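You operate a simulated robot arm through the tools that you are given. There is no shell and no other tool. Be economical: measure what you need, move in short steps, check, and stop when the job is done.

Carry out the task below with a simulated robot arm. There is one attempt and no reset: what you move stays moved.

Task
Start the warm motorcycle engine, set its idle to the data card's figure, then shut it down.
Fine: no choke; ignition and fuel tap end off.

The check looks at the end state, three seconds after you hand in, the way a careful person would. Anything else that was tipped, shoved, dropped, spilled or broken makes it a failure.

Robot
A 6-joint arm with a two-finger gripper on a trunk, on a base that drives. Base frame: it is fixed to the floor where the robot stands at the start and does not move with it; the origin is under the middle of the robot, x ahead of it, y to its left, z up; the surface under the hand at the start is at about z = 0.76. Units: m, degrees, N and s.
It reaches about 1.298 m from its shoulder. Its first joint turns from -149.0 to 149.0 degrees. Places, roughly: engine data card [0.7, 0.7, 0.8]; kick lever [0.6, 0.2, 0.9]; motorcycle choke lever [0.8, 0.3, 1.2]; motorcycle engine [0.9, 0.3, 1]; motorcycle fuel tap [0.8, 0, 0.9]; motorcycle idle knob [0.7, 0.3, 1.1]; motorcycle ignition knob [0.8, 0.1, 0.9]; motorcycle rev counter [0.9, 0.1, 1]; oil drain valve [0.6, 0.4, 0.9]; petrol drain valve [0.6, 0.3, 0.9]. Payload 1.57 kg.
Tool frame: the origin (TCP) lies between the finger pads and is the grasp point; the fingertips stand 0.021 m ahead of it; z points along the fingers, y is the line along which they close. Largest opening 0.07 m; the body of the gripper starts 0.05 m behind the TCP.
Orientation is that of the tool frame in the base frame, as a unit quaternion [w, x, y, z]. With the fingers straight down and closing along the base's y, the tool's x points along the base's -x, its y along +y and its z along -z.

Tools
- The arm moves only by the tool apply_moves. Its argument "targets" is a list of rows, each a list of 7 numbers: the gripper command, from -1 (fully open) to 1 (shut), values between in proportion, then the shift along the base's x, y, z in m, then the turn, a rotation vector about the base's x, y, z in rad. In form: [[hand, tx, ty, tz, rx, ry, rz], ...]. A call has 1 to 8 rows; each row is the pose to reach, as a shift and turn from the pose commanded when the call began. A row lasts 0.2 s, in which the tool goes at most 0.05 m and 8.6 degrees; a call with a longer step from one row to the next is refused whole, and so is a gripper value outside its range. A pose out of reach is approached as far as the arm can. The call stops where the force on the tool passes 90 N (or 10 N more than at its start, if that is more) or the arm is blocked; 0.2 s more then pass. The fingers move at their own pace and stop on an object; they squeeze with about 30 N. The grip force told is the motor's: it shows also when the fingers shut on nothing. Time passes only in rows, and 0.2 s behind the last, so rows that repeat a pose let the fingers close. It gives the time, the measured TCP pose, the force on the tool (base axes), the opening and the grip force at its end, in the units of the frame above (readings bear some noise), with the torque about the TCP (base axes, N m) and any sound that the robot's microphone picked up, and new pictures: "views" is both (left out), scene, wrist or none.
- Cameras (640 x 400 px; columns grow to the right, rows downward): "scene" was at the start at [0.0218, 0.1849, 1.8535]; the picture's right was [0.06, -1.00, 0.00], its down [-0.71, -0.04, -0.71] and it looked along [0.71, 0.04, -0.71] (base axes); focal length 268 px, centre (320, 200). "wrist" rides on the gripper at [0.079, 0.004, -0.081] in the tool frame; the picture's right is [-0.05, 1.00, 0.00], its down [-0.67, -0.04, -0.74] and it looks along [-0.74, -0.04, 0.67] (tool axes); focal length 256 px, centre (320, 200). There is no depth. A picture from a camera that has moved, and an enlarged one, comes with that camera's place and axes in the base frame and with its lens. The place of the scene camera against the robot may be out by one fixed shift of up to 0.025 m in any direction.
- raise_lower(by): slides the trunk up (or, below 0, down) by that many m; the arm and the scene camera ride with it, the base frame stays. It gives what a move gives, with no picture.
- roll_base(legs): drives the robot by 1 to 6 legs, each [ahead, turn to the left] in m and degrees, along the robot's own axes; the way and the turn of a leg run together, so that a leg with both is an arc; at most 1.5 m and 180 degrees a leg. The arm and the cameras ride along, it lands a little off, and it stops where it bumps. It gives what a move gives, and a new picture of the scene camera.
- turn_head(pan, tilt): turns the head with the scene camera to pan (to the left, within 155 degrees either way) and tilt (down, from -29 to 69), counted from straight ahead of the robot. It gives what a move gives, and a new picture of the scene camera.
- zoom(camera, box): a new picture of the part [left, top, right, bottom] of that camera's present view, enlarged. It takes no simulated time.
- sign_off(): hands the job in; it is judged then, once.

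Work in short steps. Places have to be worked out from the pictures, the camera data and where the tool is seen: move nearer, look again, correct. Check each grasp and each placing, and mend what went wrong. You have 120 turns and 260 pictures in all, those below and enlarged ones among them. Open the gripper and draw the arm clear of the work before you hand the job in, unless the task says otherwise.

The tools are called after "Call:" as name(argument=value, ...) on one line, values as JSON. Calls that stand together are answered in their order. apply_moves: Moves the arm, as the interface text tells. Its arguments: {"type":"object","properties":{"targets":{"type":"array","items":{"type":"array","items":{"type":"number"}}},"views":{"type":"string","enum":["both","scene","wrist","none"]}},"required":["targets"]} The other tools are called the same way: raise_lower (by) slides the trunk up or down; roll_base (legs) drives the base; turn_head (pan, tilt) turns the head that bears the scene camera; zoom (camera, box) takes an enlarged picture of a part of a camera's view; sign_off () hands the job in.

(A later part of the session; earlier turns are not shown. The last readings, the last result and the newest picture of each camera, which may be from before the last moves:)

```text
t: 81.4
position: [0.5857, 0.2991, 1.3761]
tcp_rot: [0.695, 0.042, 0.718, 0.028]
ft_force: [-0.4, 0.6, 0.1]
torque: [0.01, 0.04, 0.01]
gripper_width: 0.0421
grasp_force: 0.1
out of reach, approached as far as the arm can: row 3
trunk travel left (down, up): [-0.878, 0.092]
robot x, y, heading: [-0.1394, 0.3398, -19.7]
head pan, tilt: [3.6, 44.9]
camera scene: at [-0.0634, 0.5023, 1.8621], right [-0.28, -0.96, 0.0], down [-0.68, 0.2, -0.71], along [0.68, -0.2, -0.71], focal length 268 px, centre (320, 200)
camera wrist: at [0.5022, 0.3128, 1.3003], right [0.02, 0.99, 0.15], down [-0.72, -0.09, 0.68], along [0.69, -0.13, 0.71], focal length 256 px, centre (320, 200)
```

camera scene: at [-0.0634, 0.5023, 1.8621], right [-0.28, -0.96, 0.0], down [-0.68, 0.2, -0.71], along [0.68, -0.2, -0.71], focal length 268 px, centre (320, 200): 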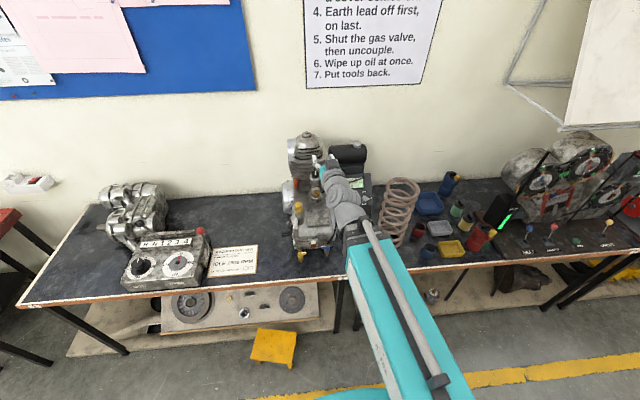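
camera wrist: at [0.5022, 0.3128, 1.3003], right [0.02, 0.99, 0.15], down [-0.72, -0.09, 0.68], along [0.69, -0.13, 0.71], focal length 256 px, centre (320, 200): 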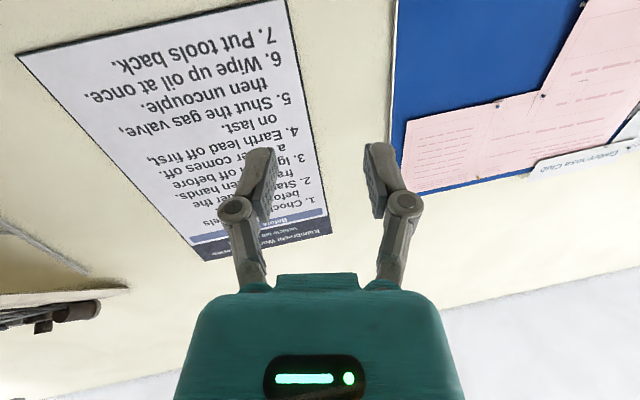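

The hand is horizontal. I roll it −95°, so the camera sits on the −y side and the fingers close vertically.

Call:
apply_moves(targets=[[-0.2, 0, 0, 0, -0.14, 0, 0], [-0.2, 0, 0, 0, -0.28, 0, 0], [-0.2, 0, 0, 0, -0.42, 0, 0], [-0.2, 0, 0, 0, -0.56, 0, 0], [-0.2, 0, 0, 0, -0.7, 0, 0], [-0.2, 0, 0, 0, -0.84, 0, 0], [-0.2, 0, 0, 0, -0.98, 0, 0], [-0.2, 0, 0, 0, -1.12, 0, 0]], views="none")

Call:
apply_moves(targets=[[-0.2, 0, 0, 0, -0.14, 0, 0], [-0.2, 0, 0, 0, -0.28, 0, 0], [-0.2, 0, 0, 0, -0.42, 0, 0], [-0.2, 0, 0, 0, -0.54, 0, 0]], views="none")

Call:
raise_lower(by=-0.2)

Call:
apply_moves(targets=[[-0.2, 0, -0.015, 0, 0, 0, 0]], views="both")

```text
t: 83.2
position: [0.5848, 0.3002, 1.3854]
tcp_rot: [0.621, -0.339, 0.614, -0.35]
ft_force: [-0.1, 0.2, 0.1]
torque: [0.03, -0.02, 0.0]
gripper_width: 0.0419
grasp_force: 0.1
out of reach, approached as far as the arm can: row 1, 2, 3, 4, 5, 6, 7, 8
trunk travel left (down, up): [-0.878, 0.092]
robot x, y, heading: [-0.1415, 0.3437, -19.8]
head pan, tilt: [3.6, 44.9]
```

```text
t: 84.2
position: [0.5849, 0.3021, 1.3829]
tcp_rot: [0.501, -0.497, 0.506, -0.497]
ft_force: [0.6, 0.2, 0.6]
torque: [-0.01, 0.03, 0.03]
gripper_width: 0.042
grasp_force: 0.0
out of reach, approached as far as the arm can: row 4
trunk travel left (down, up): [-0.878, 0.092]
robot x, y, heading: [-0.144, 0.3411, -19.5]
head pan, tilt: [3.6, 44.9]
```

```text
t: 86.4
position: [0.5856, 0.3023, 1.1815]
tcp_rot: [0.501, -0.496, 0.506, -0.497]
ft_force: [0.2, -0.1, -0.1]
torque: [0.0, -0.04, -0.03]
gripper_width: 0.0417
grasp_force: 0.1
trunk travel left (down, up): [-0.678, 0.292]
robot x, y, heading: [-0.1431, 0.3381, -19.4]
head pan, tilt: [3.6, 44.9]
```

```text
t: 86.8
position: [0.5859, 0.2867, 1.1808]
tcp_rot: [0.5, -0.497, 0.507, -0.496]
ft_force: [-0.2, -0.6, 0.0]
torque: [0.01, 0.01, -0.01]
gripper_width: 0.0419
grasp_force: 0.1
trunk travel left (down, up): [-0.678, 0.292]
robot x, y, heading: [-0.1418, 0.3381, -19.7]
head pan, tilt: [3.6, 44.9]
camera scene: at [-0.0634, 0.5025, 1.6621], right [-0.28, -0.96, 0.0], down [-0.68, 0.2, -0.71], along [0.68, -0.2, -0.71], focal length 268 px, centre (320, 200)
camera wrist: at [0.5045, 0.209, 1.1762], right [-0.01, 0.07, -1.0], down [-0.74, 0.67, 0.05], along [0.67, 0.74, 0.04], focal length 256 px, centre (320, 200)
```

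scene: 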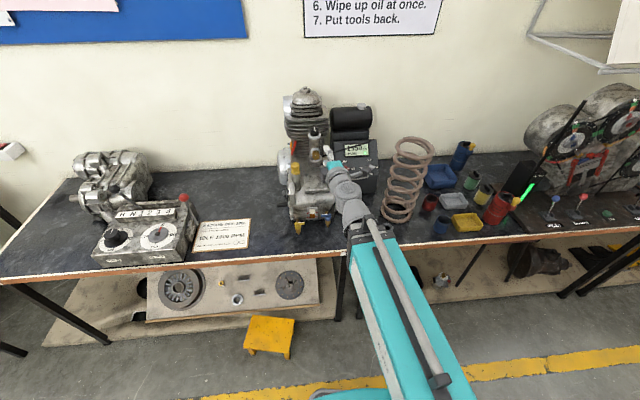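
wrist: 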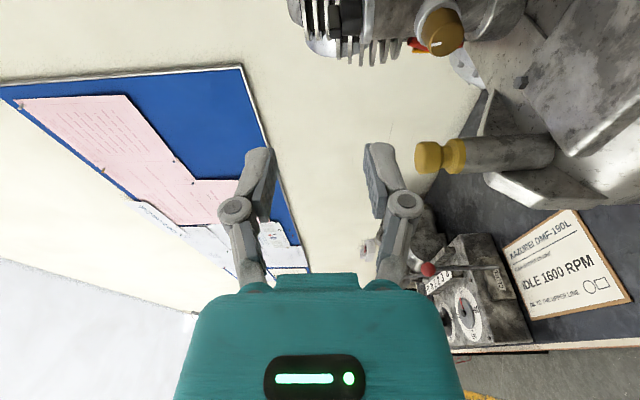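

Knob confirmed at (0.745, 0.281, 1.077). I lower 0.105 to level with it and look.

Call:
raise_lower(by=-0.105)

Call:
apply_moves(targets=[[-0.2, 0.04, -0.003, 0, 0, 0, 0], [-0.2, 0.07, -0.006, 0, 0, 0, 0]], views="both")

```text
t: 88.1
position: [0.5856, 0.2876, 1.0764]
tcp_rot: [0.5, -0.497, 0.507, -0.496]
ft_force: [0.1, 0.1, -1.7]
torque: [0.02, 0.0, -0.03]
gripper_width: 0.042
grasp_force: 0.1
trunk travel left (down, up): [-0.573, 0.397]
robot x, y, heading: [-0.1452, 0.3436, -19.7]
head pan, tilt: [3.6, 44.9]
```

```text
t: 88.7
position: [0.6575, 0.2809, 1.0751]
tcp_rot: [0.499, -0.498, 0.508, -0.495]
ft_force: [0.0, -0.5, -0.2]
torque: [0.02, 0.01, 0.0]
gripper_width: 0.0419
grasp_force: 0.0
trunk travel left (down, up): [-0.573, 0.397]
robot x, y, heading: [-0.1404, 0.339, -20.1]
head pan, tilt: [3.6, 44.9]
camera scene: at [-0.0632, 0.5023, 1.5571], right [-0.28, -0.96, 0.0], down [-0.68, 0.2, -0.71], along [0.68, -0.2, -0.71], focal length 268 px, centre (320, 200)
camera wrist: at [0.576, 0.2029, 1.0708], right [-0.01, 0.07, -1.0], down [-0.74, 0.67, 0.05], along [0.67, 0.74, 0.04], focal length 256 px, centre (320, 200)
```

scene: 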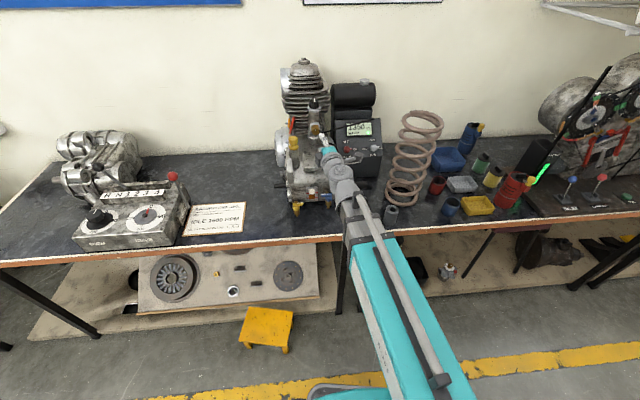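
wrist: 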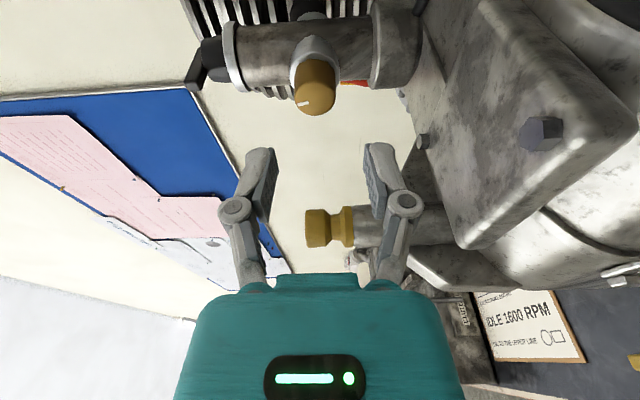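

The knob is centred in height and its mark points up. I slide forward until the pads straddle it.

Call:
apply_moves(targets=[[-0.2, 0.03, 0, 0, 0, 0, 0], [-0.2, 0.055, 0, 0, 0, 0, 0], [-0.2, 0.072, 0, 0, 0, 0, 0]], views="wrist")

```text
t: 89.5
position: [0.7284, 0.2808, 1.0757]
tcp_rot: [0.501, -0.497, 0.506, -0.496]
ft_force: [0.3, -0.5, 0.0]
torque: [0.01, -0.01, -0.02]
gripper_width: 0.0419
grasp_force: 0.0
trunk travel left (down, up): [-0.573, 0.397]
robot x, y, heading: [-0.1449, 0.3437, -19.9]
head pan, tilt: [3.6, 44.9]
camera wrist: at [0.647, 0.2024, 1.0712], right [-0.01, 0.07, -1.0], down [-0.74, 0.67, 0.05], along [0.67, 0.74, 0.05], focal length 256 px, centre (320, 200)
```

wrist: 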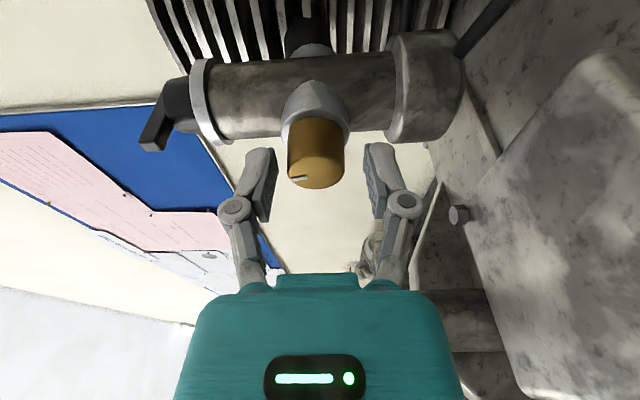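

The knob's face is at TCP depth, so I go 12 mm further and grip.

Call:
apply_moves(targets=[[-0.2, 0.012, 0, 0, 0, 0, 0], [0.5, 0.012, 0, 0, 0, 0, 0], [1, 0.012, 0, 0, 0, 0, 0], [1, 0.012, 0, 0, 0, 0, 0]], views="wrist")

```text
t: 90.5
position: [0.7396, 0.2808, 1.0772]
tcp_rot: [0.5, -0.496, 0.507, -0.497]
ft_force: [20.3, -0.6, 39.9]
torque: [-0.07, -0.5, -0.03]
gripper_width: 0.0285
grasp_force: 32.0
trunk travel left (down, up): [-0.573, 0.397]
robot x, y, heading: [-0.1424, 0.3391, -19.8]
head pan, tilt: [3.6, 44.9]
camera wrist: at [0.6586, 0.2022, 1.073], right [-0.01, 0.07, -1.0], down [-0.74, 0.67, 0.05], along [0.67, 0.74, 0.05], focal length 256 px, centre (320, 200)
```

wrist: 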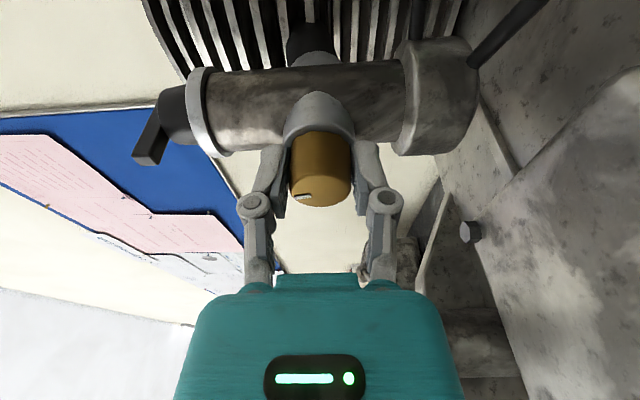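

Gripped, but the knob sits about 4 mm higher than the hand. I relieve that with the trunk, then turn 30° clockwise (about +x) and read the rpm.

Call:
raise_lower(by=0.004)

Call:
apply_moves(targets=[[1, 0, 0, 0, 0.13, 0, 0], [1, 0, 0, 0, 0.26, 0, 0], [1, 0, 0, 0, 0.39, 0, 0], [1, 0, 0, 0, 0.52, 0, 0]], views="wrist")

Call:
zoom(camera="scene", box=[320, 100, 400, 170])

```text
t: 91.1
position: [0.7408, 0.2802, 1.0793]
tcp_rot: [0.5, -0.497, 0.507, -0.496]
ft_force: [-9.9, -0.8, -22.7]
torque: [0.03, 0.33, -0.75]
gripper_width: 0.0282
grasp_force: 32.4
trunk travel left (down, up): [-0.577, 0.393]
robot x, y, heading: [-0.1412, 0.3382, -19.8]
head pan, tilt: [3.6, 44.9]
```

```text
t: 92.1
position: [0.7408, 0.2811, 1.0792]
tcp_rot: [0.612, -0.35, 0.618, -0.349]
ft_force: [-7.0, -1.1, -13.6]
torque: [-0.19, -0.85, 0.13]
gripper_width: 0.029
grasp_force: 31.7
trunk travel left (down, up): [-0.577, 0.393]
robot x, y, heading: [-0.1429, 0.3379, -19.8]
head pan, tilt: [3.6, 44.9]
camera wrist: at [0.66, 0.2151, 1.0359], right [-0.01, 0.56, -0.83], down [-0.74, 0.56, 0.38], along [0.67, 0.62, 0.41], focal length 256 px, centre (320, 200)
```

wrist: 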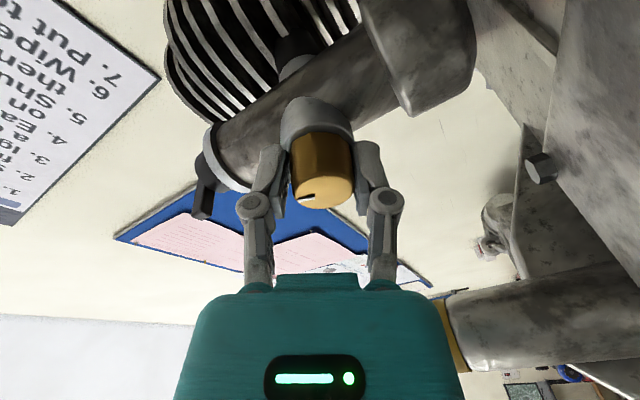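

```text
5.71 times, centred on (360, 135) of scene
camera zoom: at [-0.0627, 0.5019, 1.5611], right [-0.28, -0.96, 0.0], down [-0.68, 0.2, -0.71], along [0.68, -0.2, -0.71], focal length 1529 px, centre (91, 571)
```

zoom: 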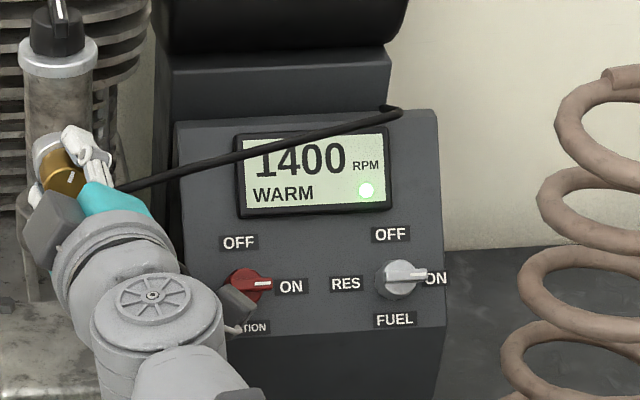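

Clockwise raises it: 1400 rpm after 30°. I turn 30° more and recheck.

Call:
apply_moves(targets=[[1, 0, 0, 0, 0.13, 0, 0], [1, 0, 0, 0, 0.26, 0, 0], [1, 0, 0, 0, 0.39, 0, 0], [1, 0, 0, 0, 0.52, 0, 0], [1, 0, 0, 0, 0.52, 0, 0], [1, 0, 0, 0, 0.52, 0, 0]], views="wrist")

Call:
zoom(camera="scene", box=[320, 100, 400, 170])

```text
t: 93.5
position: [0.742, 0.2768, 1.0808]
tcp_rot: [0.677, -0.198, 0.682, -0.194]
ft_force: [40.2, -33.5, 56.5]
torque: [-10.98, 5.23, 7.21]
gripper_width: 0.0349
grasp_force: 31.8
trunk travel left (down, up): [-0.577, 0.393]
robot x, y, heading: [-0.1429, 0.3403, -19.6]
head pan, tilt: [3.6, 44.9]
camera wrist: at [0.6601, 0.2393, 1.0119], right [-0.01, 0.87, -0.49], down [-0.74, 0.32, 0.59], along [0.67, 0.36, 0.65], focal length 256 px, centre (320, 200)
```

wrist: 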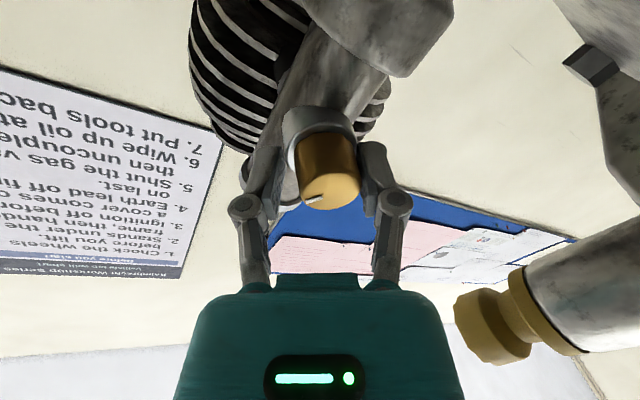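

```text
5.71 times, centred on (360, 135) of scene
camera zoom: at [-0.0639, 0.4998, 1.562], right [-0.28, -0.96, 0.0], down [-0.68, 0.2, -0.71], along [0.68, -0.2, -0.71], focal length 1529 px, centre (91, 571)
```

zoom: 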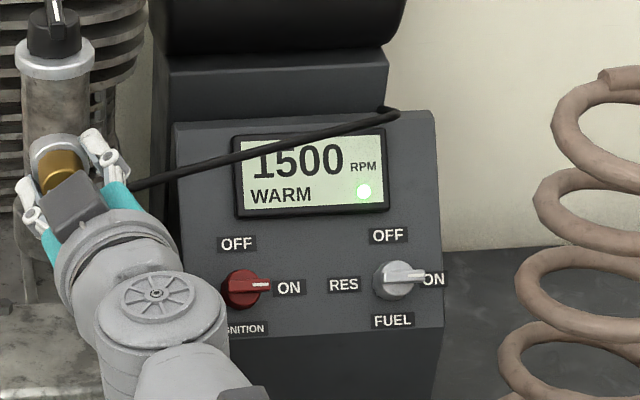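

1500 rpm now, about 2.5 rpm per degree, but the hand's underside starts to touch the engine at this roll. I release and roll back well past the start for another grip.

Call:
apply_moves(targets=[[-0.2, 0, 0, 0, 0, 0, 0], [-0.2, 0, 0, 0, -0.13, 0, 0], [-0.2, 0, 0, 0, -0.26, 0, 0], [-0.2, 0, 0, 0, -0.4, 0, 0], [-0.2, 0, 0, 0, -0.54, 0, 0], [-0.2, 0, 0, 0, -0.68, 0, 0], [-0.2, 0, 0, 0, -0.82, 0, 0], [-0.2, 0, 0, 0, -0.96, 0, 0]], views="wrist")

Call:
zoom(camera="scene", box=[270, 60, 400, 190])

```text
t: 95.3
position: [0.7399, 0.2803, 1.0799]
tcp_rot: [0.518, -0.478, 0.526, -0.476]
ft_force: [-0.3, 0.1, -1.6]
torque: [0.0, 0.0, 0.0]
gripper_width: 0.0419
grasp_force: 0.0
trunk travel left (down, up): [-0.577, 0.393]
robot x, y, heading: [-0.1433, 0.3397, -19.6]
head pan, tilt: [3.6, 44.9]
camera wrist: at [0.659, 0.2031, 1.0691], right [-0.01, 0.14, -0.99], down [-0.74, 0.66, 0.1], along [0.67, 0.73, 0.1], focal length 256 px, centre (320, 200)
```

wrist: 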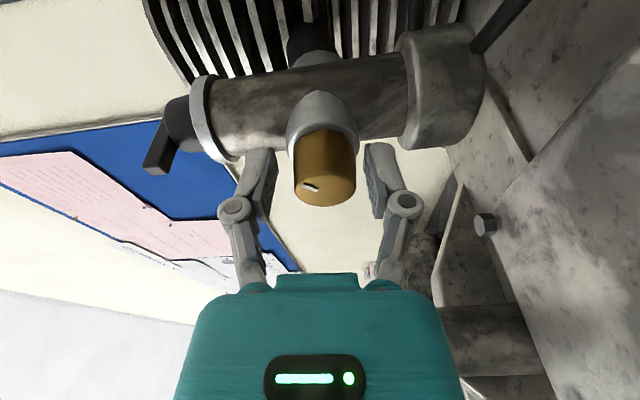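

```text
3.08 times, centred on (335, 125) of scene
camera zoom: at [-0.0634, 0.5023, 1.5611], right [-0.28, -0.96, 0.0], down [-0.68, 0.2, -0.71], along [0.68, -0.2, -0.71], focal length 823 px, centre (274, 431)
```

zoom: 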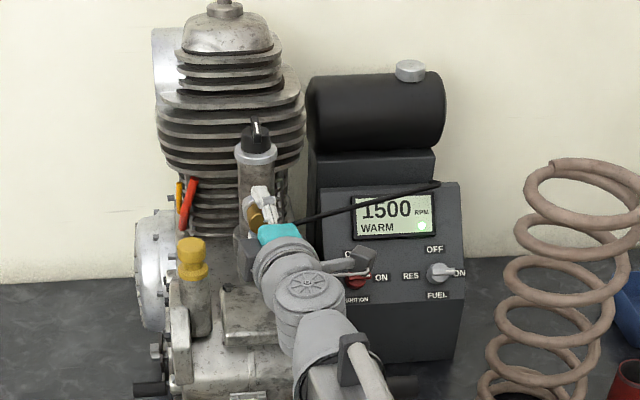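

1500 holds steadily. I roll back another 20°, regrip and turn about 35°.

Call:
apply_moves(targets=[[-0.2, 0, 0, 0, -0.14, 0, 0], [-0.2, 0, 0, 0, -0.28, 0, 0], [0.5, 0, 0, 0, -0.28, 0, 0], [1, 0, 0, 0, -0.28, 0, 0], [1, 0, 0, 0, -0.28, 0, 0], [1, 0, 0, 0, -0.14, 0, 0], [1, 0, 0, 0, 0, 0, 0], [1, 0, 0, 0, 0.14, 0, 0]], views="none")

Call:
apply_moves(targets=[[1, 0, 0, 0, 0.1, 0, 0], [1, 0, 0, 0, 0.1, 0, 0], [1, 0, 0, 0, 0.1, 0, 0]], views="none")

Call:
zoom(camera="scene", box=[320, 100, 400, 170])

```text
t: 97.1
position: [0.7423, 0.2807, 1.0788]
tcp_rot: [0.552, -0.439, 0.558, -0.437]
ft_force: [-3.5, 4.8, -16.1]
torque: [-0.01, 0.02, 0.82]
gripper_width: 0.0283
grasp_force: 31.7
trunk travel left (down, up): [-0.577, 0.393]
robot x, y, heading: [-0.1401, 0.3417, -19.9]
head pan, tilt: [3.6, 44.9]
```

```text
t: 97.9
position: [0.7418, 0.281, 1.0803]
tcp_rot: [0.573, -0.411, 0.579, -0.409]
ft_force: [7.7, 7.9, -2.5]
torque: [-0.05, -0.26, 0.39]
gripper_width: 0.0281
grasp_force: 32.2
trunk travel left (down, up): [-0.577, 0.393]
robot x, y, heading: [-0.1448, 0.3414, -19.7]
head pan, tilt: [3.6, 44.9]
```

```text
5.71 times, centred on (360, 135) of scene
camera zoom: at [-0.0621, 0.5033, 1.561], right [-0.28, -0.96, 0.0], down [-0.68, 0.2, -0.71], along [0.68, -0.2, -0.71], focal length 1529 px, centre (91, 571)
```

zoom: 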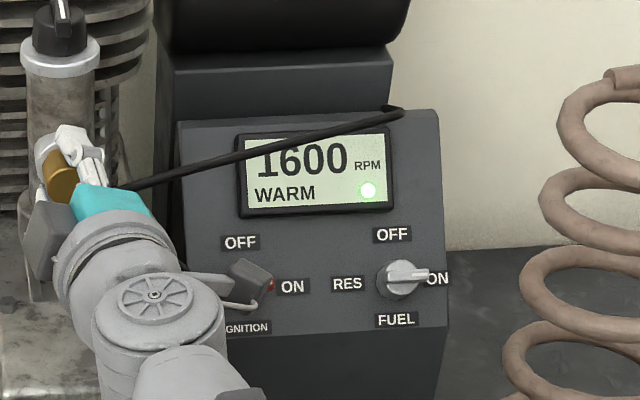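

It shows 1600. The display seems to step by 50, so I wait and probe by +5° to see where in the band I am.

Call:
apply_moves(targets=[[1, 0, 0, 0, 0, 0, 0], [1, 0, 0, 0, 0, 0, 0], [1, 0, 0, 0, 0.09, 0, 0], [1, 0, 0, 0, 0.09, 0, 0], [1, 0, 0, 0, 0.09, 0, 0], [1, 0, 0, 0, 0.09, 0, 0]], views="none")

Call:
zoom(camera="scene", box=[320, 100, 400, 170])

```text
t: 99.3
position: [0.7404, 0.2819, 1.0794]
tcp_rot: [0.59, -0.385, 0.597, -0.383]
ft_force: [24.2, 6.6, 16.1]
torque: [-0.08, -0.68, -0.22]
gripper_width: 0.0283
grasp_force: 32.2
trunk travel left (down, up): [-0.577, 0.393]
robot x, y, heading: [-0.1404, 0.3419, -19.8]
head pan, tilt: [3.6, 44.9]
```

```text
5.71 times, centred on (360, 135) of scene
camera zoom: at [-0.0621, 0.5034, 1.561], right [-0.28, -0.96, 0.0], down [-0.68, 0.2, -0.71], along [0.68, -0.2, -0.71], focal length 1529 px, centre (91, 571)
```

zoom: 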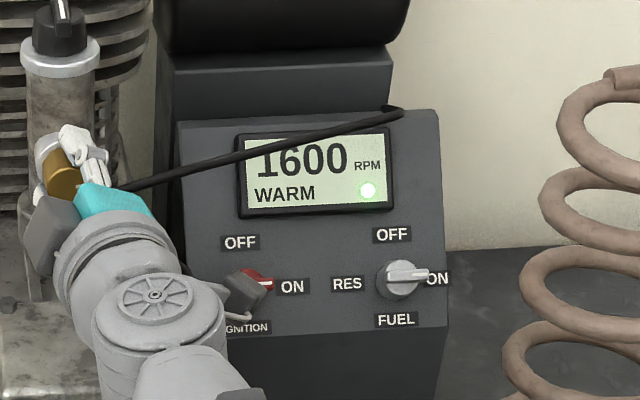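

Still 1600. I probe another 5°.

Call:
apply_moves(targets=[[1, 0, 0, 0, 0.09, 0, 0], [1, 0, 0, 0, 0.09, 0, 0], [1, 0, 0, 0, 0.09, 0, 0], [1, 0, 0, 0, 0.09, 0, 0]], views="none")

Call:
zoom(camera="scene", box=[320, 100, 400, 170])

```text
t: 100.3
position: [0.7414, 0.2808, 1.0794]
tcp_rot: [0.607, -0.358, 0.614, -0.355]
ft_force: [28.0, 2.9, 21.9]
torque: [-0.08, -0.52, -0.4]
gripper_width: 0.0287
grasp_force: 32.0
trunk travel left (down, up): [-0.577, 0.393]
robot x, y, heading: [-0.1388, 0.3396, -19.7]
head pan, tilt: [3.6, 44.9]
```

```text
5.71 times, centred on (360, 135) of scene
camera zoom: at [-0.0624, 0.5029, 1.561], right [-0.28, -0.96, 0.0], down [-0.68, 0.2, -0.71], along [0.68, -0.2, -0.71], focal length 1529 px, centre (91, 571)
```

zoom: 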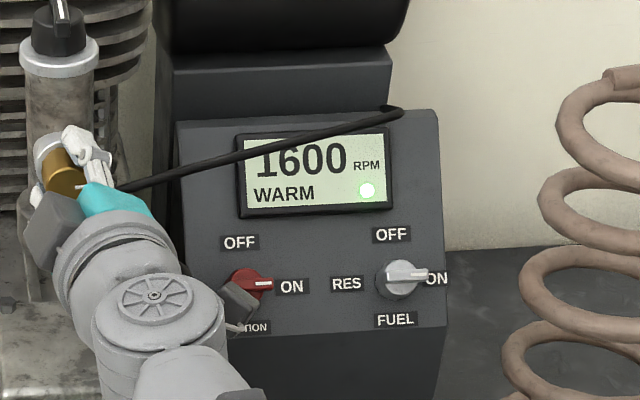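

Still 1600. One more 5° probe finds the upper edge, so that I can centre it.

Call:
apply_moves(targets=[[1, 0, 0, 0, 0.09, 0, 0], [1, 0, 0, 0, 0.09, 0, 0], [1, 0, 0, 0, 0.09, 0, 0], [1, 0, 0, 0, 0.09, 0, 0]], views="wrist")

Call:
zoom(camera="scene", box=[320, 100, 400, 170])

```text
t: 101.3
position: [0.7404, 0.2801, 1.0787]
tcp_rot: [0.623, -0.329, 0.629, -0.328]
ft_force: [17.3, 0.5, 13.1]
torque: [-0.08, -0.55, -0.41]
gripper_width: 0.0289
grasp_force: 31.8
trunk travel left (down, up): [-0.577, 0.393]
robot x, y, heading: [-0.1468, 0.3369, -19.6]
head pan, tilt: [3.6, 44.9]
camera wrist: at [0.6592, 0.2181, 1.0314], right [-0.01, 0.61, -0.79], down [-0.74, 0.53, 0.41], along [0.67, 0.59, 0.45], focal length 256 px, centre (320, 200)
```

wrist: 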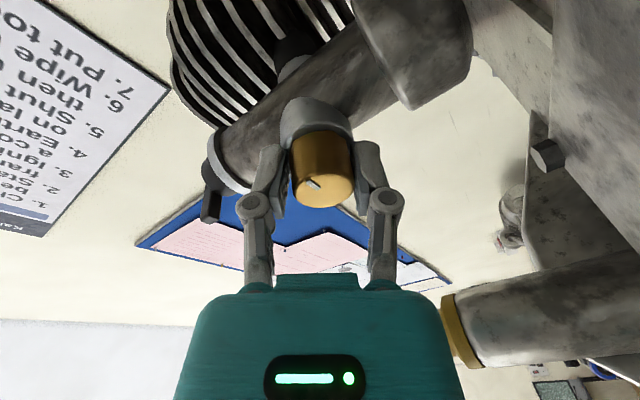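

```text
5.71 times, centred on (360, 135) of scene
camera zoom: at [-0.0626, 0.5024, 1.561], right [-0.28, -0.96, 0.0], down [-0.68, 0.2, -0.71], along [0.68, -0.2, -0.71], focal length 1529 px, centre (91, 571)
```

zoom: 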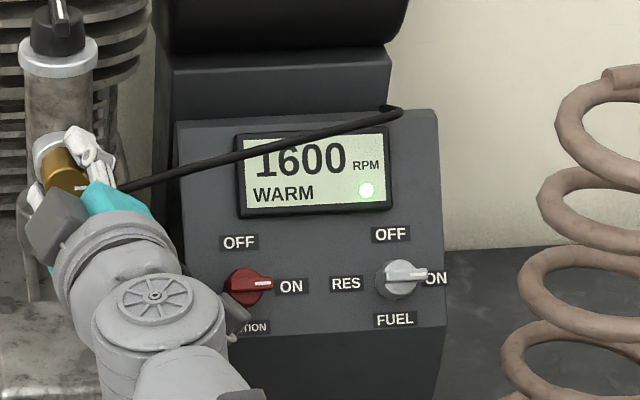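

Still 1600 over a 15° range, so I turn back about 7° to the middle of the band, then release the knob.

Call:
apply_moves(targets=[[1, 0, 0, 0, -0.12, 0, 0], [1, 0, 0, 0, -0.12, 0, 0], [0, 0, 0, 0, -0.12, 0, 0], [-0.2, 0, 0, 0, -0.12, 0, 0], [-0.2, 0, 0, 0, -0.12, 0, 0], [-0.2, -0.03, 0, 0, -0.12, 0, 0], [-0.2, -0.07, 0, 0, -0.12, 0, 0], [-0.2, -0.11, 0, 0, -0.2, 0, 0]], views="wrist")

Call:
zoom(camera="scene", box=[280, 80, 400, 190])

```text
t: 103.1
position: [0.63, 0.2805, 1.0803]
tcp_rot: [0.587, -0.391, 0.593, -0.389]
ft_force: [0.5, 0.8, 0.5]
torque: [0.03, 0.0, 0.01]
gripper_width: 0.0419
grasp_force: 0.0
trunk travel left (down, up): [-0.577, 0.393]
robot x, y, heading: [-0.1406, 0.339, -19.7]
head pan, tilt: [3.6, 44.9]
camera wrist: at [0.5483, 0.21, 1.0454], right [-0.01, 0.44, -0.9], down [-0.74, 0.6, 0.3], along [0.67, 0.67, 0.32], focal length 256 px, centre (320, 200)
```

wrist: 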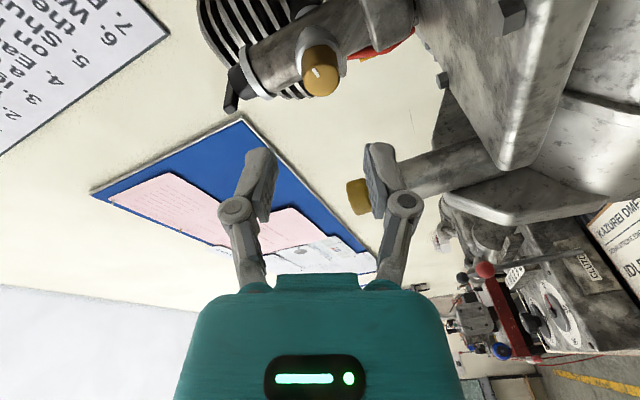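

```text
3.64 times, centred on (340, 135) of scene
camera zoom: at [-0.0634, 0.5023, 1.5611], right [-0.28, -0.96, 0.0], down [-0.68, 0.2, -0.71], along [0.68, -0.2, -0.71], focal length 973 px, centre (247, 436)
```

zoom: 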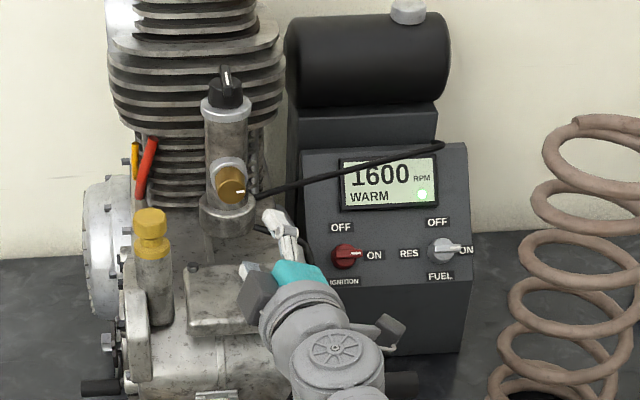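

Idle holds 1600 with the hand off. Now the shutdown: I raise clear, and reorient the hand to the panel normal (45° pitch, roll about −50°) in front of the ignition.

Call:
raise_lower(by=0.1)

Call:
apply_moves(targets=[[-0.6, -0.02, -0.03, -0.005, 0.038, 0.127, -0.044], [-0.8, -0.01, -0.06, -0.02, 0.077, 0.255, -0.088], [-1, 0.0, -0.09, -0.04, 0.115, 0.382, -0.133], [-1, 0.02, -0.115, -0.065, 0.154, 0.51, -0.177], [-1, 0.045, -0.135, -0.095, 0.192, 0.637, -0.221], [-1, 0.07, -0.145, -0.127, 0.2305, 0.765, -0.2655]], views="both")

```text
t: 104.4
position: [0.6291, 0.2806, 1.1805]
tcp_rot: [0.587, -0.391, 0.593, -0.388]
ft_force: [-0.1, 0.7, 0.4]
torque: [0.03, -0.01, 0.03]
gripper_width: 0.0422
grasp_force: 0.0
trunk travel left (down, up): [-0.677, 0.293]
robot x, y, heading: [-0.1404, 0.3389, -19.5]
head pan, tilt: [3.6, 44.9]
```

```text
t: 105.8
position: [0.7016, 0.1333, 1.0485]
tcp_rot: [0.308, -0.357, 0.854, -0.218]
ft_force: [0.0, -0.1, -0.8]
torque: [0.05, 0.01, -0.01]
gripper_width: 0.0698
grasp_force: 0.1
out of reach, approached as far as the arm can: row 1, 2, 3, 4, 5, 6
trunk travel left (down, up): [-0.677, 0.293]
robot x, y, heading: [-0.1415, 0.3392, -19.8]
head pan, tilt: [3.6, 44.9]
camera scene: at [-0.063, 0.5022, 1.6611], right [-0.28, -0.96, 0.0], down [-0.68, 0.2, -0.71], along [0.68, -0.2, -0.71], focal length 268 px, centre (320, 200)
camera wrist: at [0.6008, 0.0894, 1.0742], right [-0.45, 0.69, -0.57], down [-0.12, 0.59, 0.8], along [0.89, 0.43, -0.18], focal length 256 px, centre (320, 200)
```

scene: 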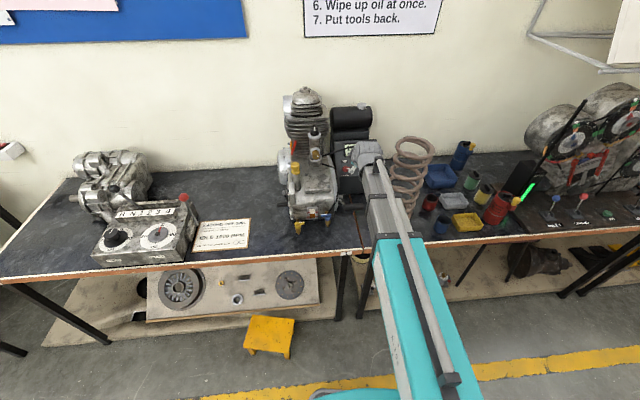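
wrist: 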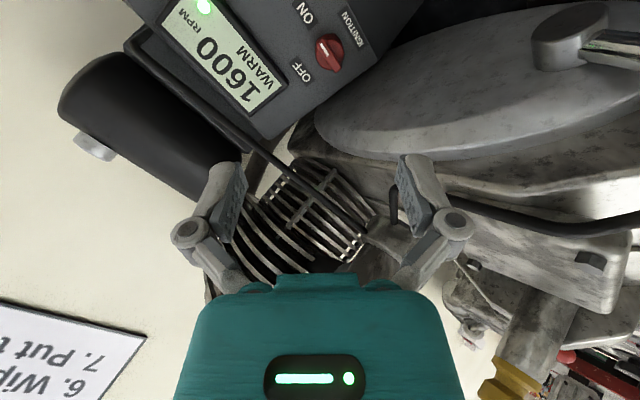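

1600 is displayed and the pose is good. I move forward to x ≈ 0.765 and lower to the ignition's height.

Call:
apply_moves(targets=[[-1, 0.035, -0.003, 0, 0, 0, 0], [-1, 0.063, -0.006, 0, 0, 0, 0]], views="none")

Call:
raise_lower(by=-0.131)

Call:
apply_moves(targets=[[-1, 0, 0, 0, 0, 0, 0]], views="both")

```text
t: 106.4
position: [0.7632, 0.1264, 1.049]
tcp_rot: [0.308, -0.359, 0.854, -0.219]
ft_force: [0.3, 0.7, 0.0]
torque: [0.01, -0.01, -0.01]
gripper_width: 0.0697
grasp_force: 0.2
trunk travel left (down, up): [-0.677, 0.293]
robot x, y, heading: [-0.1442, 0.3427, -19.6]
head pan, tilt: [3.6, 44.9]
```

```text
t: 108.0
position: [0.7636, 0.127, 0.9183]
tcp_rot: [0.31, -0.358, 0.853, -0.219]
ft_force: [-0.6, 0.5, 0.0]
torque: [0.02, -0.01, 0.02]
gripper_width: 0.0697
grasp_force: 0.1
trunk travel left (down, up): [-0.546, 0.424]
robot x, y, heading: [-0.1408, 0.3438, -19.7]
head pan, tilt: [3.6, 44.9]
```

```text
t: 108.4
position: [0.7629, 0.1279, 0.9178]
tcp_rot: [0.31, -0.359, 0.853, -0.22]
ft_force: [-0.2, -0.3, -0.5]
torque: [0.0, 0.0, 0.0]
gripper_width: 0.0701
grasp_force: 0.1
trunk travel left (down, up): [-0.546, 0.424]
robot x, y, heading: [-0.1412, 0.3391, -19.6]
head pan, tilt: [3.6, 44.9]
camera scene: at [-0.0633, 0.5023, 1.5301], right [-0.28, -0.96, 0.0], down [-0.68, 0.2, -0.71], along [0.68, -0.2, -0.71], focal length 268 px, centre (320, 200)
camera wrist: at [0.6626, 0.0843, 0.9436], right [-0.45, 0.69, -0.57], down [-0.13, 0.59, 0.8], along [0.89, 0.43, -0.18], focal length 256 px, centre (320, 200)
```

scene: 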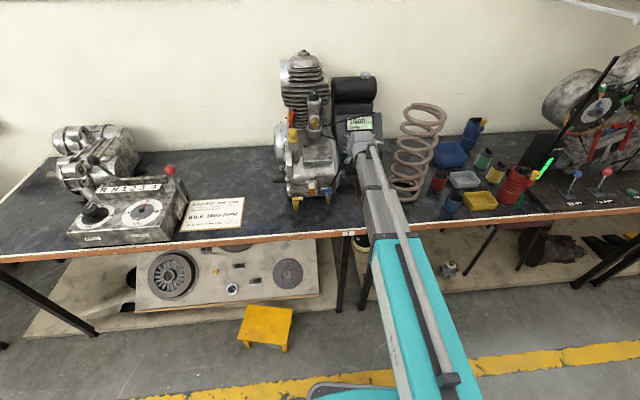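
wrist: 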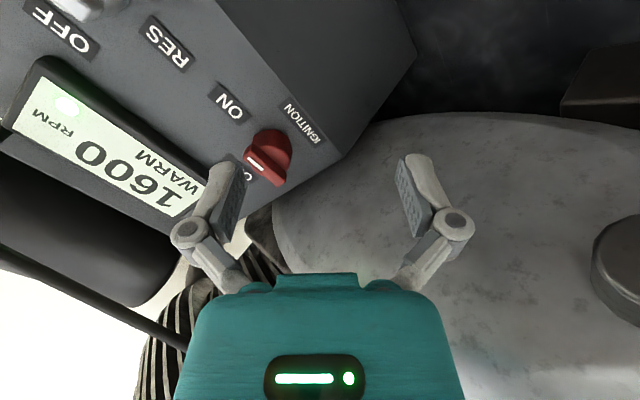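

To slide in safely I first roll back to 0° (fingers lateral, fully open), move in around the knob, then roll to −50° in place as before.

Call:
apply_moves(targets=[[-1, 0, 0, 0, 0.098, -0.022, -0.102], [-1, 0, 0, 0, 0.197, -0.044, -0.205], [-1, 0, 0, 0, 0.295, -0.066, -0.307], [-1, 0, 0, 0, 0.394, -0.088, -0.41], [-1, 0, 0, 0, 0.492, -0.11, -0.512], [-1, 0, 0, 0, 0.6, -0.134, -0.62], [-1, 0.04, -0.005, 0, 0.6, -0.134, -0.62], [-1, 0.067, -0.008, 0, 0.6, -0.134, -0.62]], views="wrist")

```text
refused: row 6 steps farther than a row can; nothing moved
```

Row 6 was slightly too large; I retry with smaller steps.

Call:
apply_moves(targets=[[-1, 0, 0, 0, 0.1, -0.022, -0.103], [-1, 0, 0, 0, 0.2, -0.044, -0.207], [-1, 0, 0, 0, 0.3, -0.067, -0.31], [-1, 0, 0, 0, 0.4, -0.089, -0.414], [-1, 0, 0, 0, 0.5, -0.111, -0.517], [-1, 0, 0, 0, 0.59, -0.132, -0.61], [-1, 0.04, -0.005, 0, 0.59, -0.132, -0.61], [-1, 0.067, -0.008, 0, 0.59, -0.132, -0.61]], views="wrist")

```text
t: 110.2
position: [0.8304, 0.1215, 0.9187]
tcp_rot: [0.374, 0.029, 0.925, -0.069]
ft_force: [0.6, 0.9, 0.2]
torque: [-0.02, 0.01, -0.01]
gripper_width: 0.0698
grasp_force: 0.0
trunk travel left (down, up): [-0.546, 0.424]
robot x, y, heading: [-0.1417, 0.3384, -19.5]
head pan, tilt: [3.6, 44.9]
camera wrist: at [0.7185, 0.1379, 0.9199], right [0.14, 0.99, -0.07], down [-0.04, 0.07, 1.0], along [0.99, -0.14, 0.05], focal length 256 px, centre (320, 200)
```

wrist: 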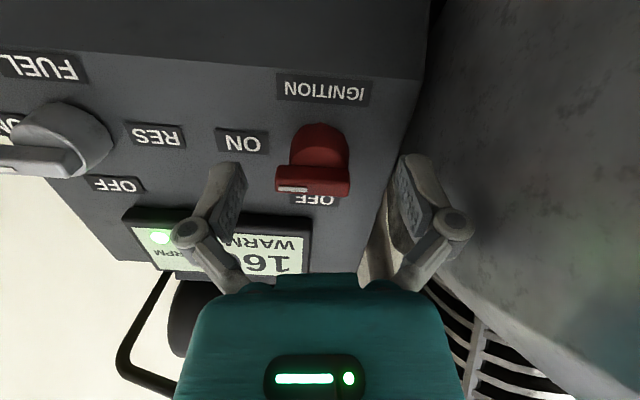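

Around the knob. I roll to −48°, grip, and start turning counterclockwise.

Call:
apply_moves(targets=[[-1, 0, -0.002, 0, -0.098, 0.022, 0.102], [-1, 0, -0.002, 0, -0.197, 0.044, 0.205], [-1, 0, -0.002, 0, -0.295, 0.066, 0.307], [-1, 0, -0.002, 0, -0.394, 0.088, 0.41], [-1, 0, -0.002, 0, -0.492, 0.11, 0.512], [-1, 0, -0.002, 0, -0.58, 0.13, 0.603], [-0.2, 0, -0.002, 0, -0.58, 0.13, 0.603], [0.6, 0, -0.002, 0, -0.58, 0.13, 0.603]], views="none")

Call:
apply_moves(targets=[[1, 0, 0, 0, 0, 0, 0], [1, 0, 0, 0, 0, 0, 0], [1, 0, 0, 0, -0.098, 0.022, 0.102], [1, 0, 0, 0, -0.197, 0.044, 0.205], [1, 0, 0, 0, -0.295, 0.066, 0.307], [1, 0, 0, 0, -0.394, 0.088, 0.41], [1, 0, 0, 0, -0.492, 0.11, 0.512], [1, 0, 0, 0, -0.58, 0.13, 0.603]], views="wrist")

```text
t: 112.0
position: [0.8281, 0.1188, 0.9168]
tcp_rot: [0.309, -0.354, 0.856, -0.215]
ft_force: [-9.6, 7.7, -8.6]
torque: [-0.1, 0.53, -0.07]
gripper_width: 0.0277
grasp_force: 19.3
trunk travel left (down, up): [-0.546, 0.424]
robot x, y, heading: [-0.1447, 0.3394, -19.6]
head pan, tilt: [3.6, 44.9]
```

```text
t: 113.8
position: [0.8294, 0.1184, 0.917]
tcp_rot: [-0.192, 0.675, -0.635, 0.323]
ft_force: [-25.0, 8.8, -13.4]
torque: [-0.44, 0.43, -0.51]
gripper_width: 0.0279
grasp_force: 32.1
trunk travel left (down, up): [-0.546, 0.424]
robot x, y, heading: [-0.1431, 0.3401, -19.8]
head pan, tilt: [3.6, 44.9]
camera wrist: at [0.7708, 0.0532, 0.988], right [-0.73, -0.07, -0.68], down [-0.47, 0.77, 0.43], along [0.49, 0.63, -0.6], focal length 256 px, centre (320, 200)
```

wrist: 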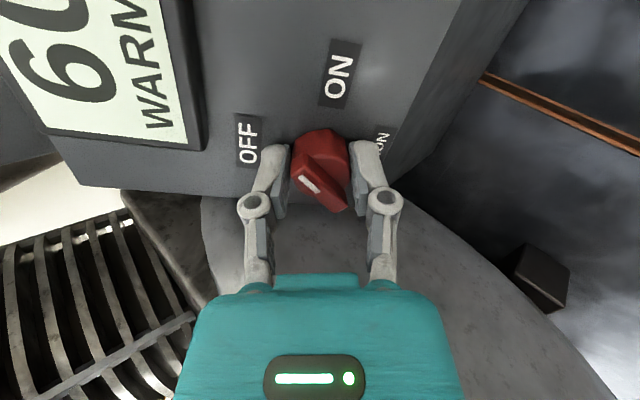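

The handle is midway between ON and OFF, and the roll still has room. I continue counterclockwise about 40° more.

Call:
apply_moves(targets=[[1, 0, 0, 0, -0.098, 0.022, 0.102], [1, 0, 0, 0, -0.197, 0.044, 0.205], [1, 0, 0, 0, -0.295, 0.066, 0.307], [1, 0, 0, 0, -0.394, 0.088, 0.41], [1, 0, 0, 0, -0.492, 0.11, 0.512], [1, 0, 0, 0, -0.55, 0.123, 0.572]], views="wrist")

Call:
zoom(camera="scene", box=[320, 90, 400, 160])

```text
t: 115.2
position: [0.8315, 0.1185, 0.9183]
tcp_rot: [-0.05, 0.868, -0.321, 0.376]
ft_force: [-3.4, 3.4, 3.4]
torque: [0.41, -0.18, -0.41]
gripper_width: 0.0283
grasp_force: 31.8
trunk travel left (down, up): [-0.546, 0.424]
robot x, y, heading: [-0.1411, 0.3408, -19.6]
head pan, tilt: [3.6, 44.9]
camera wrist: at [0.8147, 0.0811, 1.0242], right [-0.55, -0.76, -0.36], down [-0.83, 0.54, 0.13], along [0.1, 0.37, -0.92], focal length 256 px, centre (320, 200)
```

wrist: 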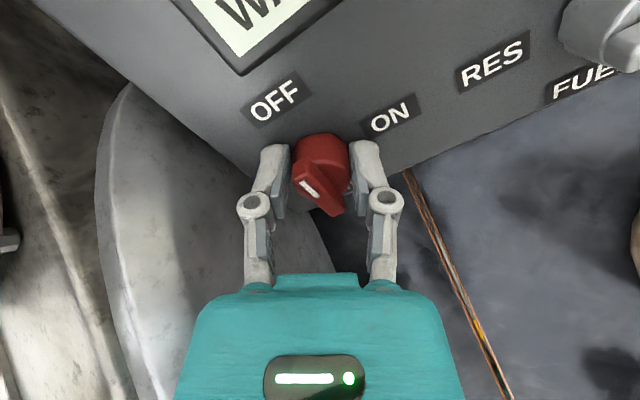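

```text
5.71 times, centred on (360, 125) of scene
camera zoom: at [-0.064, 0.5026, 1.5303], right [-0.28, -0.96, 0.0], down [-0.68, 0.2, -0.71], along [0.68, -0.2, -0.71], focal length 1529 px, centre (91, 629)
```

zoom: 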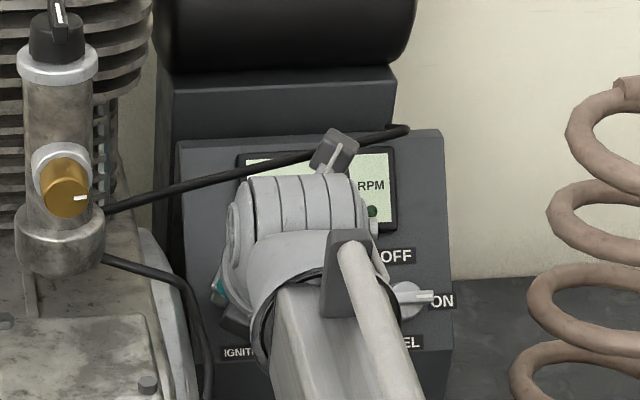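

The engine light is off, so the ignition is off. I release, roll back fully open, and retreat to check it.

Call:
apply_moves(targets=[[-1, 0, 0, 0, 0, 0, 0], [-1, 0, 0, 0, 0, 0, 0], [-1, 0, 0, 0, 0, 0, 0], [-1, 0, 0, 0, 0.098, -0.022, -0.102], [-1, 0, 0, 0, 0.197, -0.044, -0.205], [-1, 0, 0, 0, 0.295, -0.066, -0.307], [-1, 0, 0, 0, 0.394, -0.088, -0.41], [-1, 0, 0, 0, 0.492, -0.11, -0.512]], views="none")

Call:
apply_moves(targets=[[-1, 0, 0, 0, 0.098, -0.022, -0.102], [-1, 0, 0, 0, 0.197, -0.044, -0.205], [-1, 0, 0, 0, 0.295, -0.066, -0.307], [-1, 0, 0, 0, 0.394, -0.088, -0.41], [-1, 0, 0, 0, 0.492, -0.11, -0.512], [-1, 0, 0, 0, 0.59, -0.132, -0.614], [-1, 0, 0, 0, 0.688, -0.154, -0.716], [-1, 0, 0, 0, 0.786, -0.176, -0.818]], views="none")

Call:
apply_moves(targets=[[-1, 0, 0, 0, 0.098, -0.022, -0.102], [-1, 0, 0, 0, 0.197, -0.044, -0.205], [-1, 0, 0, 0, 0.295, -0.066, -0.307], [-1, 0, 0, 0, 0.36, -0.08, -0.375], [-1, -0.03, 0.006, 0, 0.36, -0.08, -0.375], [-1, -0.065, 0.008, 0, 0.36, -0.08, -0.375]], views="both")

```text
t: 117.0
position: [0.831, 0.1178, 0.9181]
tcp_rot: [-0.179, 0.699, -0.608, 0.332]
ft_force: [0.4, -0.3, -0.5]
torque: [-0.01, -0.02, 0.0]
gripper_width: 0.0702
grasp_force: 0.0
trunk travel left (down, up): [-0.546, 0.424]
robot x, y, heading: [-0.1398, 0.3373, -19.6]
head pan, tilt: [3.6, 44.9]
```

```text
t: 118.8
position: [0.8306, 0.1179, 0.9195]
tcp_rot: [0.332, -0.258, 0.889, -0.18]
ft_force: [0.8, 0.4, -0.8]
torque: [0.0, 0.03, -0.01]
gripper_width: 0.07
grasp_force: 0.0
trunk travel left (down, up): [-0.546, 0.424]
robot x, y, heading: [-0.1441, 0.3411, -19.8]
head pan, tilt: [3.6, 44.9]
```

```text
t: 120.2
position: [0.7648, 0.125, 0.918]
tcp_rot: [0.369, -0.019, 0.925, -0.088]
ft_force: [0.4, -0.3, 0.6]
torque: [0.0, 0.0, 0.0]
gripper_width: 0.0701
grasp_force: 0.0
trunk travel left (down, up): [-0.546, 0.424]
robot x, y, heading: [-0.1389, 0.3395, -19.8]
head pan, tilt: [3.6, 44.9]
camera scene: at [-0.0634, 0.5024, 1.5301], right [-0.28, -0.96, 0.0], down [-0.68, 0.2, -0.71], along [0.68, -0.2, -0.71], focal length 268 px, centre (320, 200)
camera wrist: at [0.6525, 0.1353, 0.921], right [0.07, 0.99, -0.14], down [-0.03, 0.14, 0.99], along [1.0, -0.06, 0.04], focal length 256 px, centre (320, 200)
```

scene: 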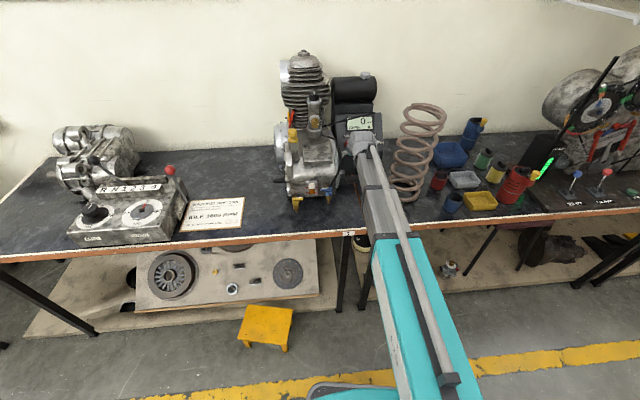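
wrist: 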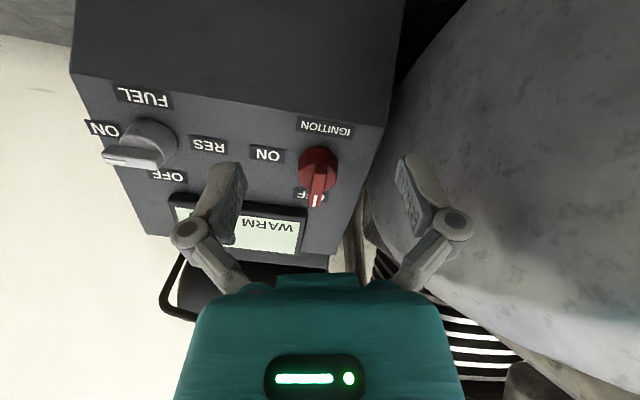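

Ignition is OFF and the rpm is 0. Now the fuel tap: I move right with the previous fuel orientation and fingers fully open.

Call:
apply_moves(targets=[[-1, -0.005, -0.02, 0, 0.035, -0.014, -0.108], [-1, -0.008, -0.045, 0, 0.07, -0.028, -0.217], [-1, -0.008, -0.07, 0, 0.105, -0.041, -0.325], [-1, -0.007, -0.09, 0, 0.14, -0.055, -0.433]], views="wrist")

```text
t: 121.2
position: [0.7587, 0.0354, 0.9183]
tcp_rot: [0.367, 0.209, 0.901, -0.102]
ft_force: [-0.2, -0.6, 0.2]
torque: [0.0, 0.0, 0.02]
gripper_width: 0.0701
grasp_force: 0.1
trunk travel left (down, up): [-0.546, 0.424]
robot x, y, heading: [-0.1434, 0.3415, -19.8]
head pan, tilt: [3.6, 44.9]
camera wrist: at [0.6601, 0.0911, 0.9198], right [0.48, 0.88, 0.01], down [-0.05, 0.02, 1.0], along [0.87, -0.48, 0.05], focal length 256 px, centre (320, 200)
```

wrist: 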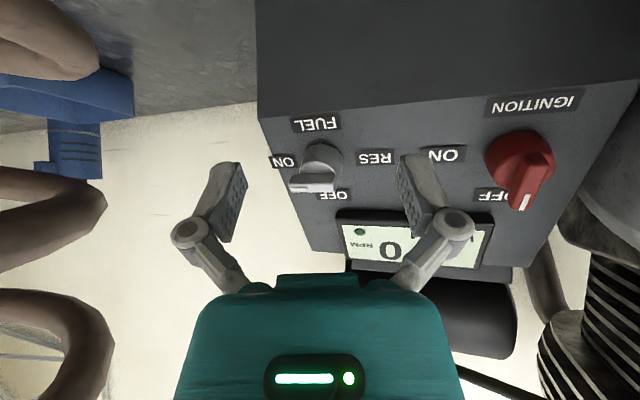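

I slide in around the fuel knob, aiming for the earlier grip spot at (0.808, 0.010), and begin rolling clockwise with open fingers.

Call:
apply_moves(targets=[[-1, 0.025, -0.013, 0, 0, 0, 0], [-1, 0.049, -0.025, 0, 0, 0, 0], [-1, 0.049, -0.025, 0, 0.087, -0.047, -0.1], [-1, 0.049, -0.025, 0, 0.173, -0.094, -0.2], [-1, 0.049, -0.025, 0, 0.26, -0.14, -0.3], [-1, 0.049, -0.025, 0, 0.346, -0.187, -0.4], [-1, 0.049, -0.025, 0, 0.433, -0.234, -0.5], [-1, 0.049, -0.025, 0, 0.52, -0.281, -0.6]], views="none")

Call:
apply_moves(targets=[[-1, 0, 0, 0, 0.087, -0.047, -0.1], [-1, 0, 0, 0, 0.173, -0.094, -0.2], [-1, 0, 0, 0, 0.26, -0.14, -0.3], [-1, 0, 0, 0, 0.346, -0.187, -0.4], [-1, 0, 0, 0, 0.433, -0.234, -0.5]], views="wrist")

```text
t: 123.0
position: [0.8075, 0.0109, 0.9182]
tcp_rot: [0.375, 0.56, 0.737, 0.057]
ft_force: [-0.7, -0.1, 0.4]
torque: [-0.04, 0.0, 0.01]
gripper_width: 0.0703
grasp_force: 0.1
trunk travel left (down, up): [-0.546, 0.424]
robot x, y, heading: [-0.1415, 0.3412, -19.7]
head pan, tilt: [3.6, 44.9]
```

```text
t: 124.2
position: [0.8071, 0.0116, 0.9171]
tcp_rot: [0.332, 0.779, 0.5, 0.181]
ft_force: [0.3, -0.1, -0.8]
torque: [0.0, -0.01, -0.03]
gripper_width: 0.0701
grasp_force: 0.1
trunk travel left (down, up): [-0.546, 0.424]
robot x, y, heading: [-0.1417, 0.3403, -19.8]
head pan, tilt: [3.6, 44.9]
camera wrist: at [0.7953, 0.1089, 0.9745], right [0.63, -0.33, 0.7], down [-0.77, -0.34, 0.54], along [0.06, -0.88, -0.47], focal length 256 px, centre (320, 200)
```

wrist: 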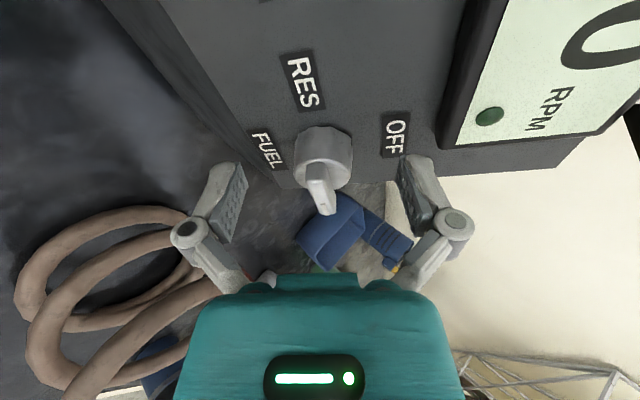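

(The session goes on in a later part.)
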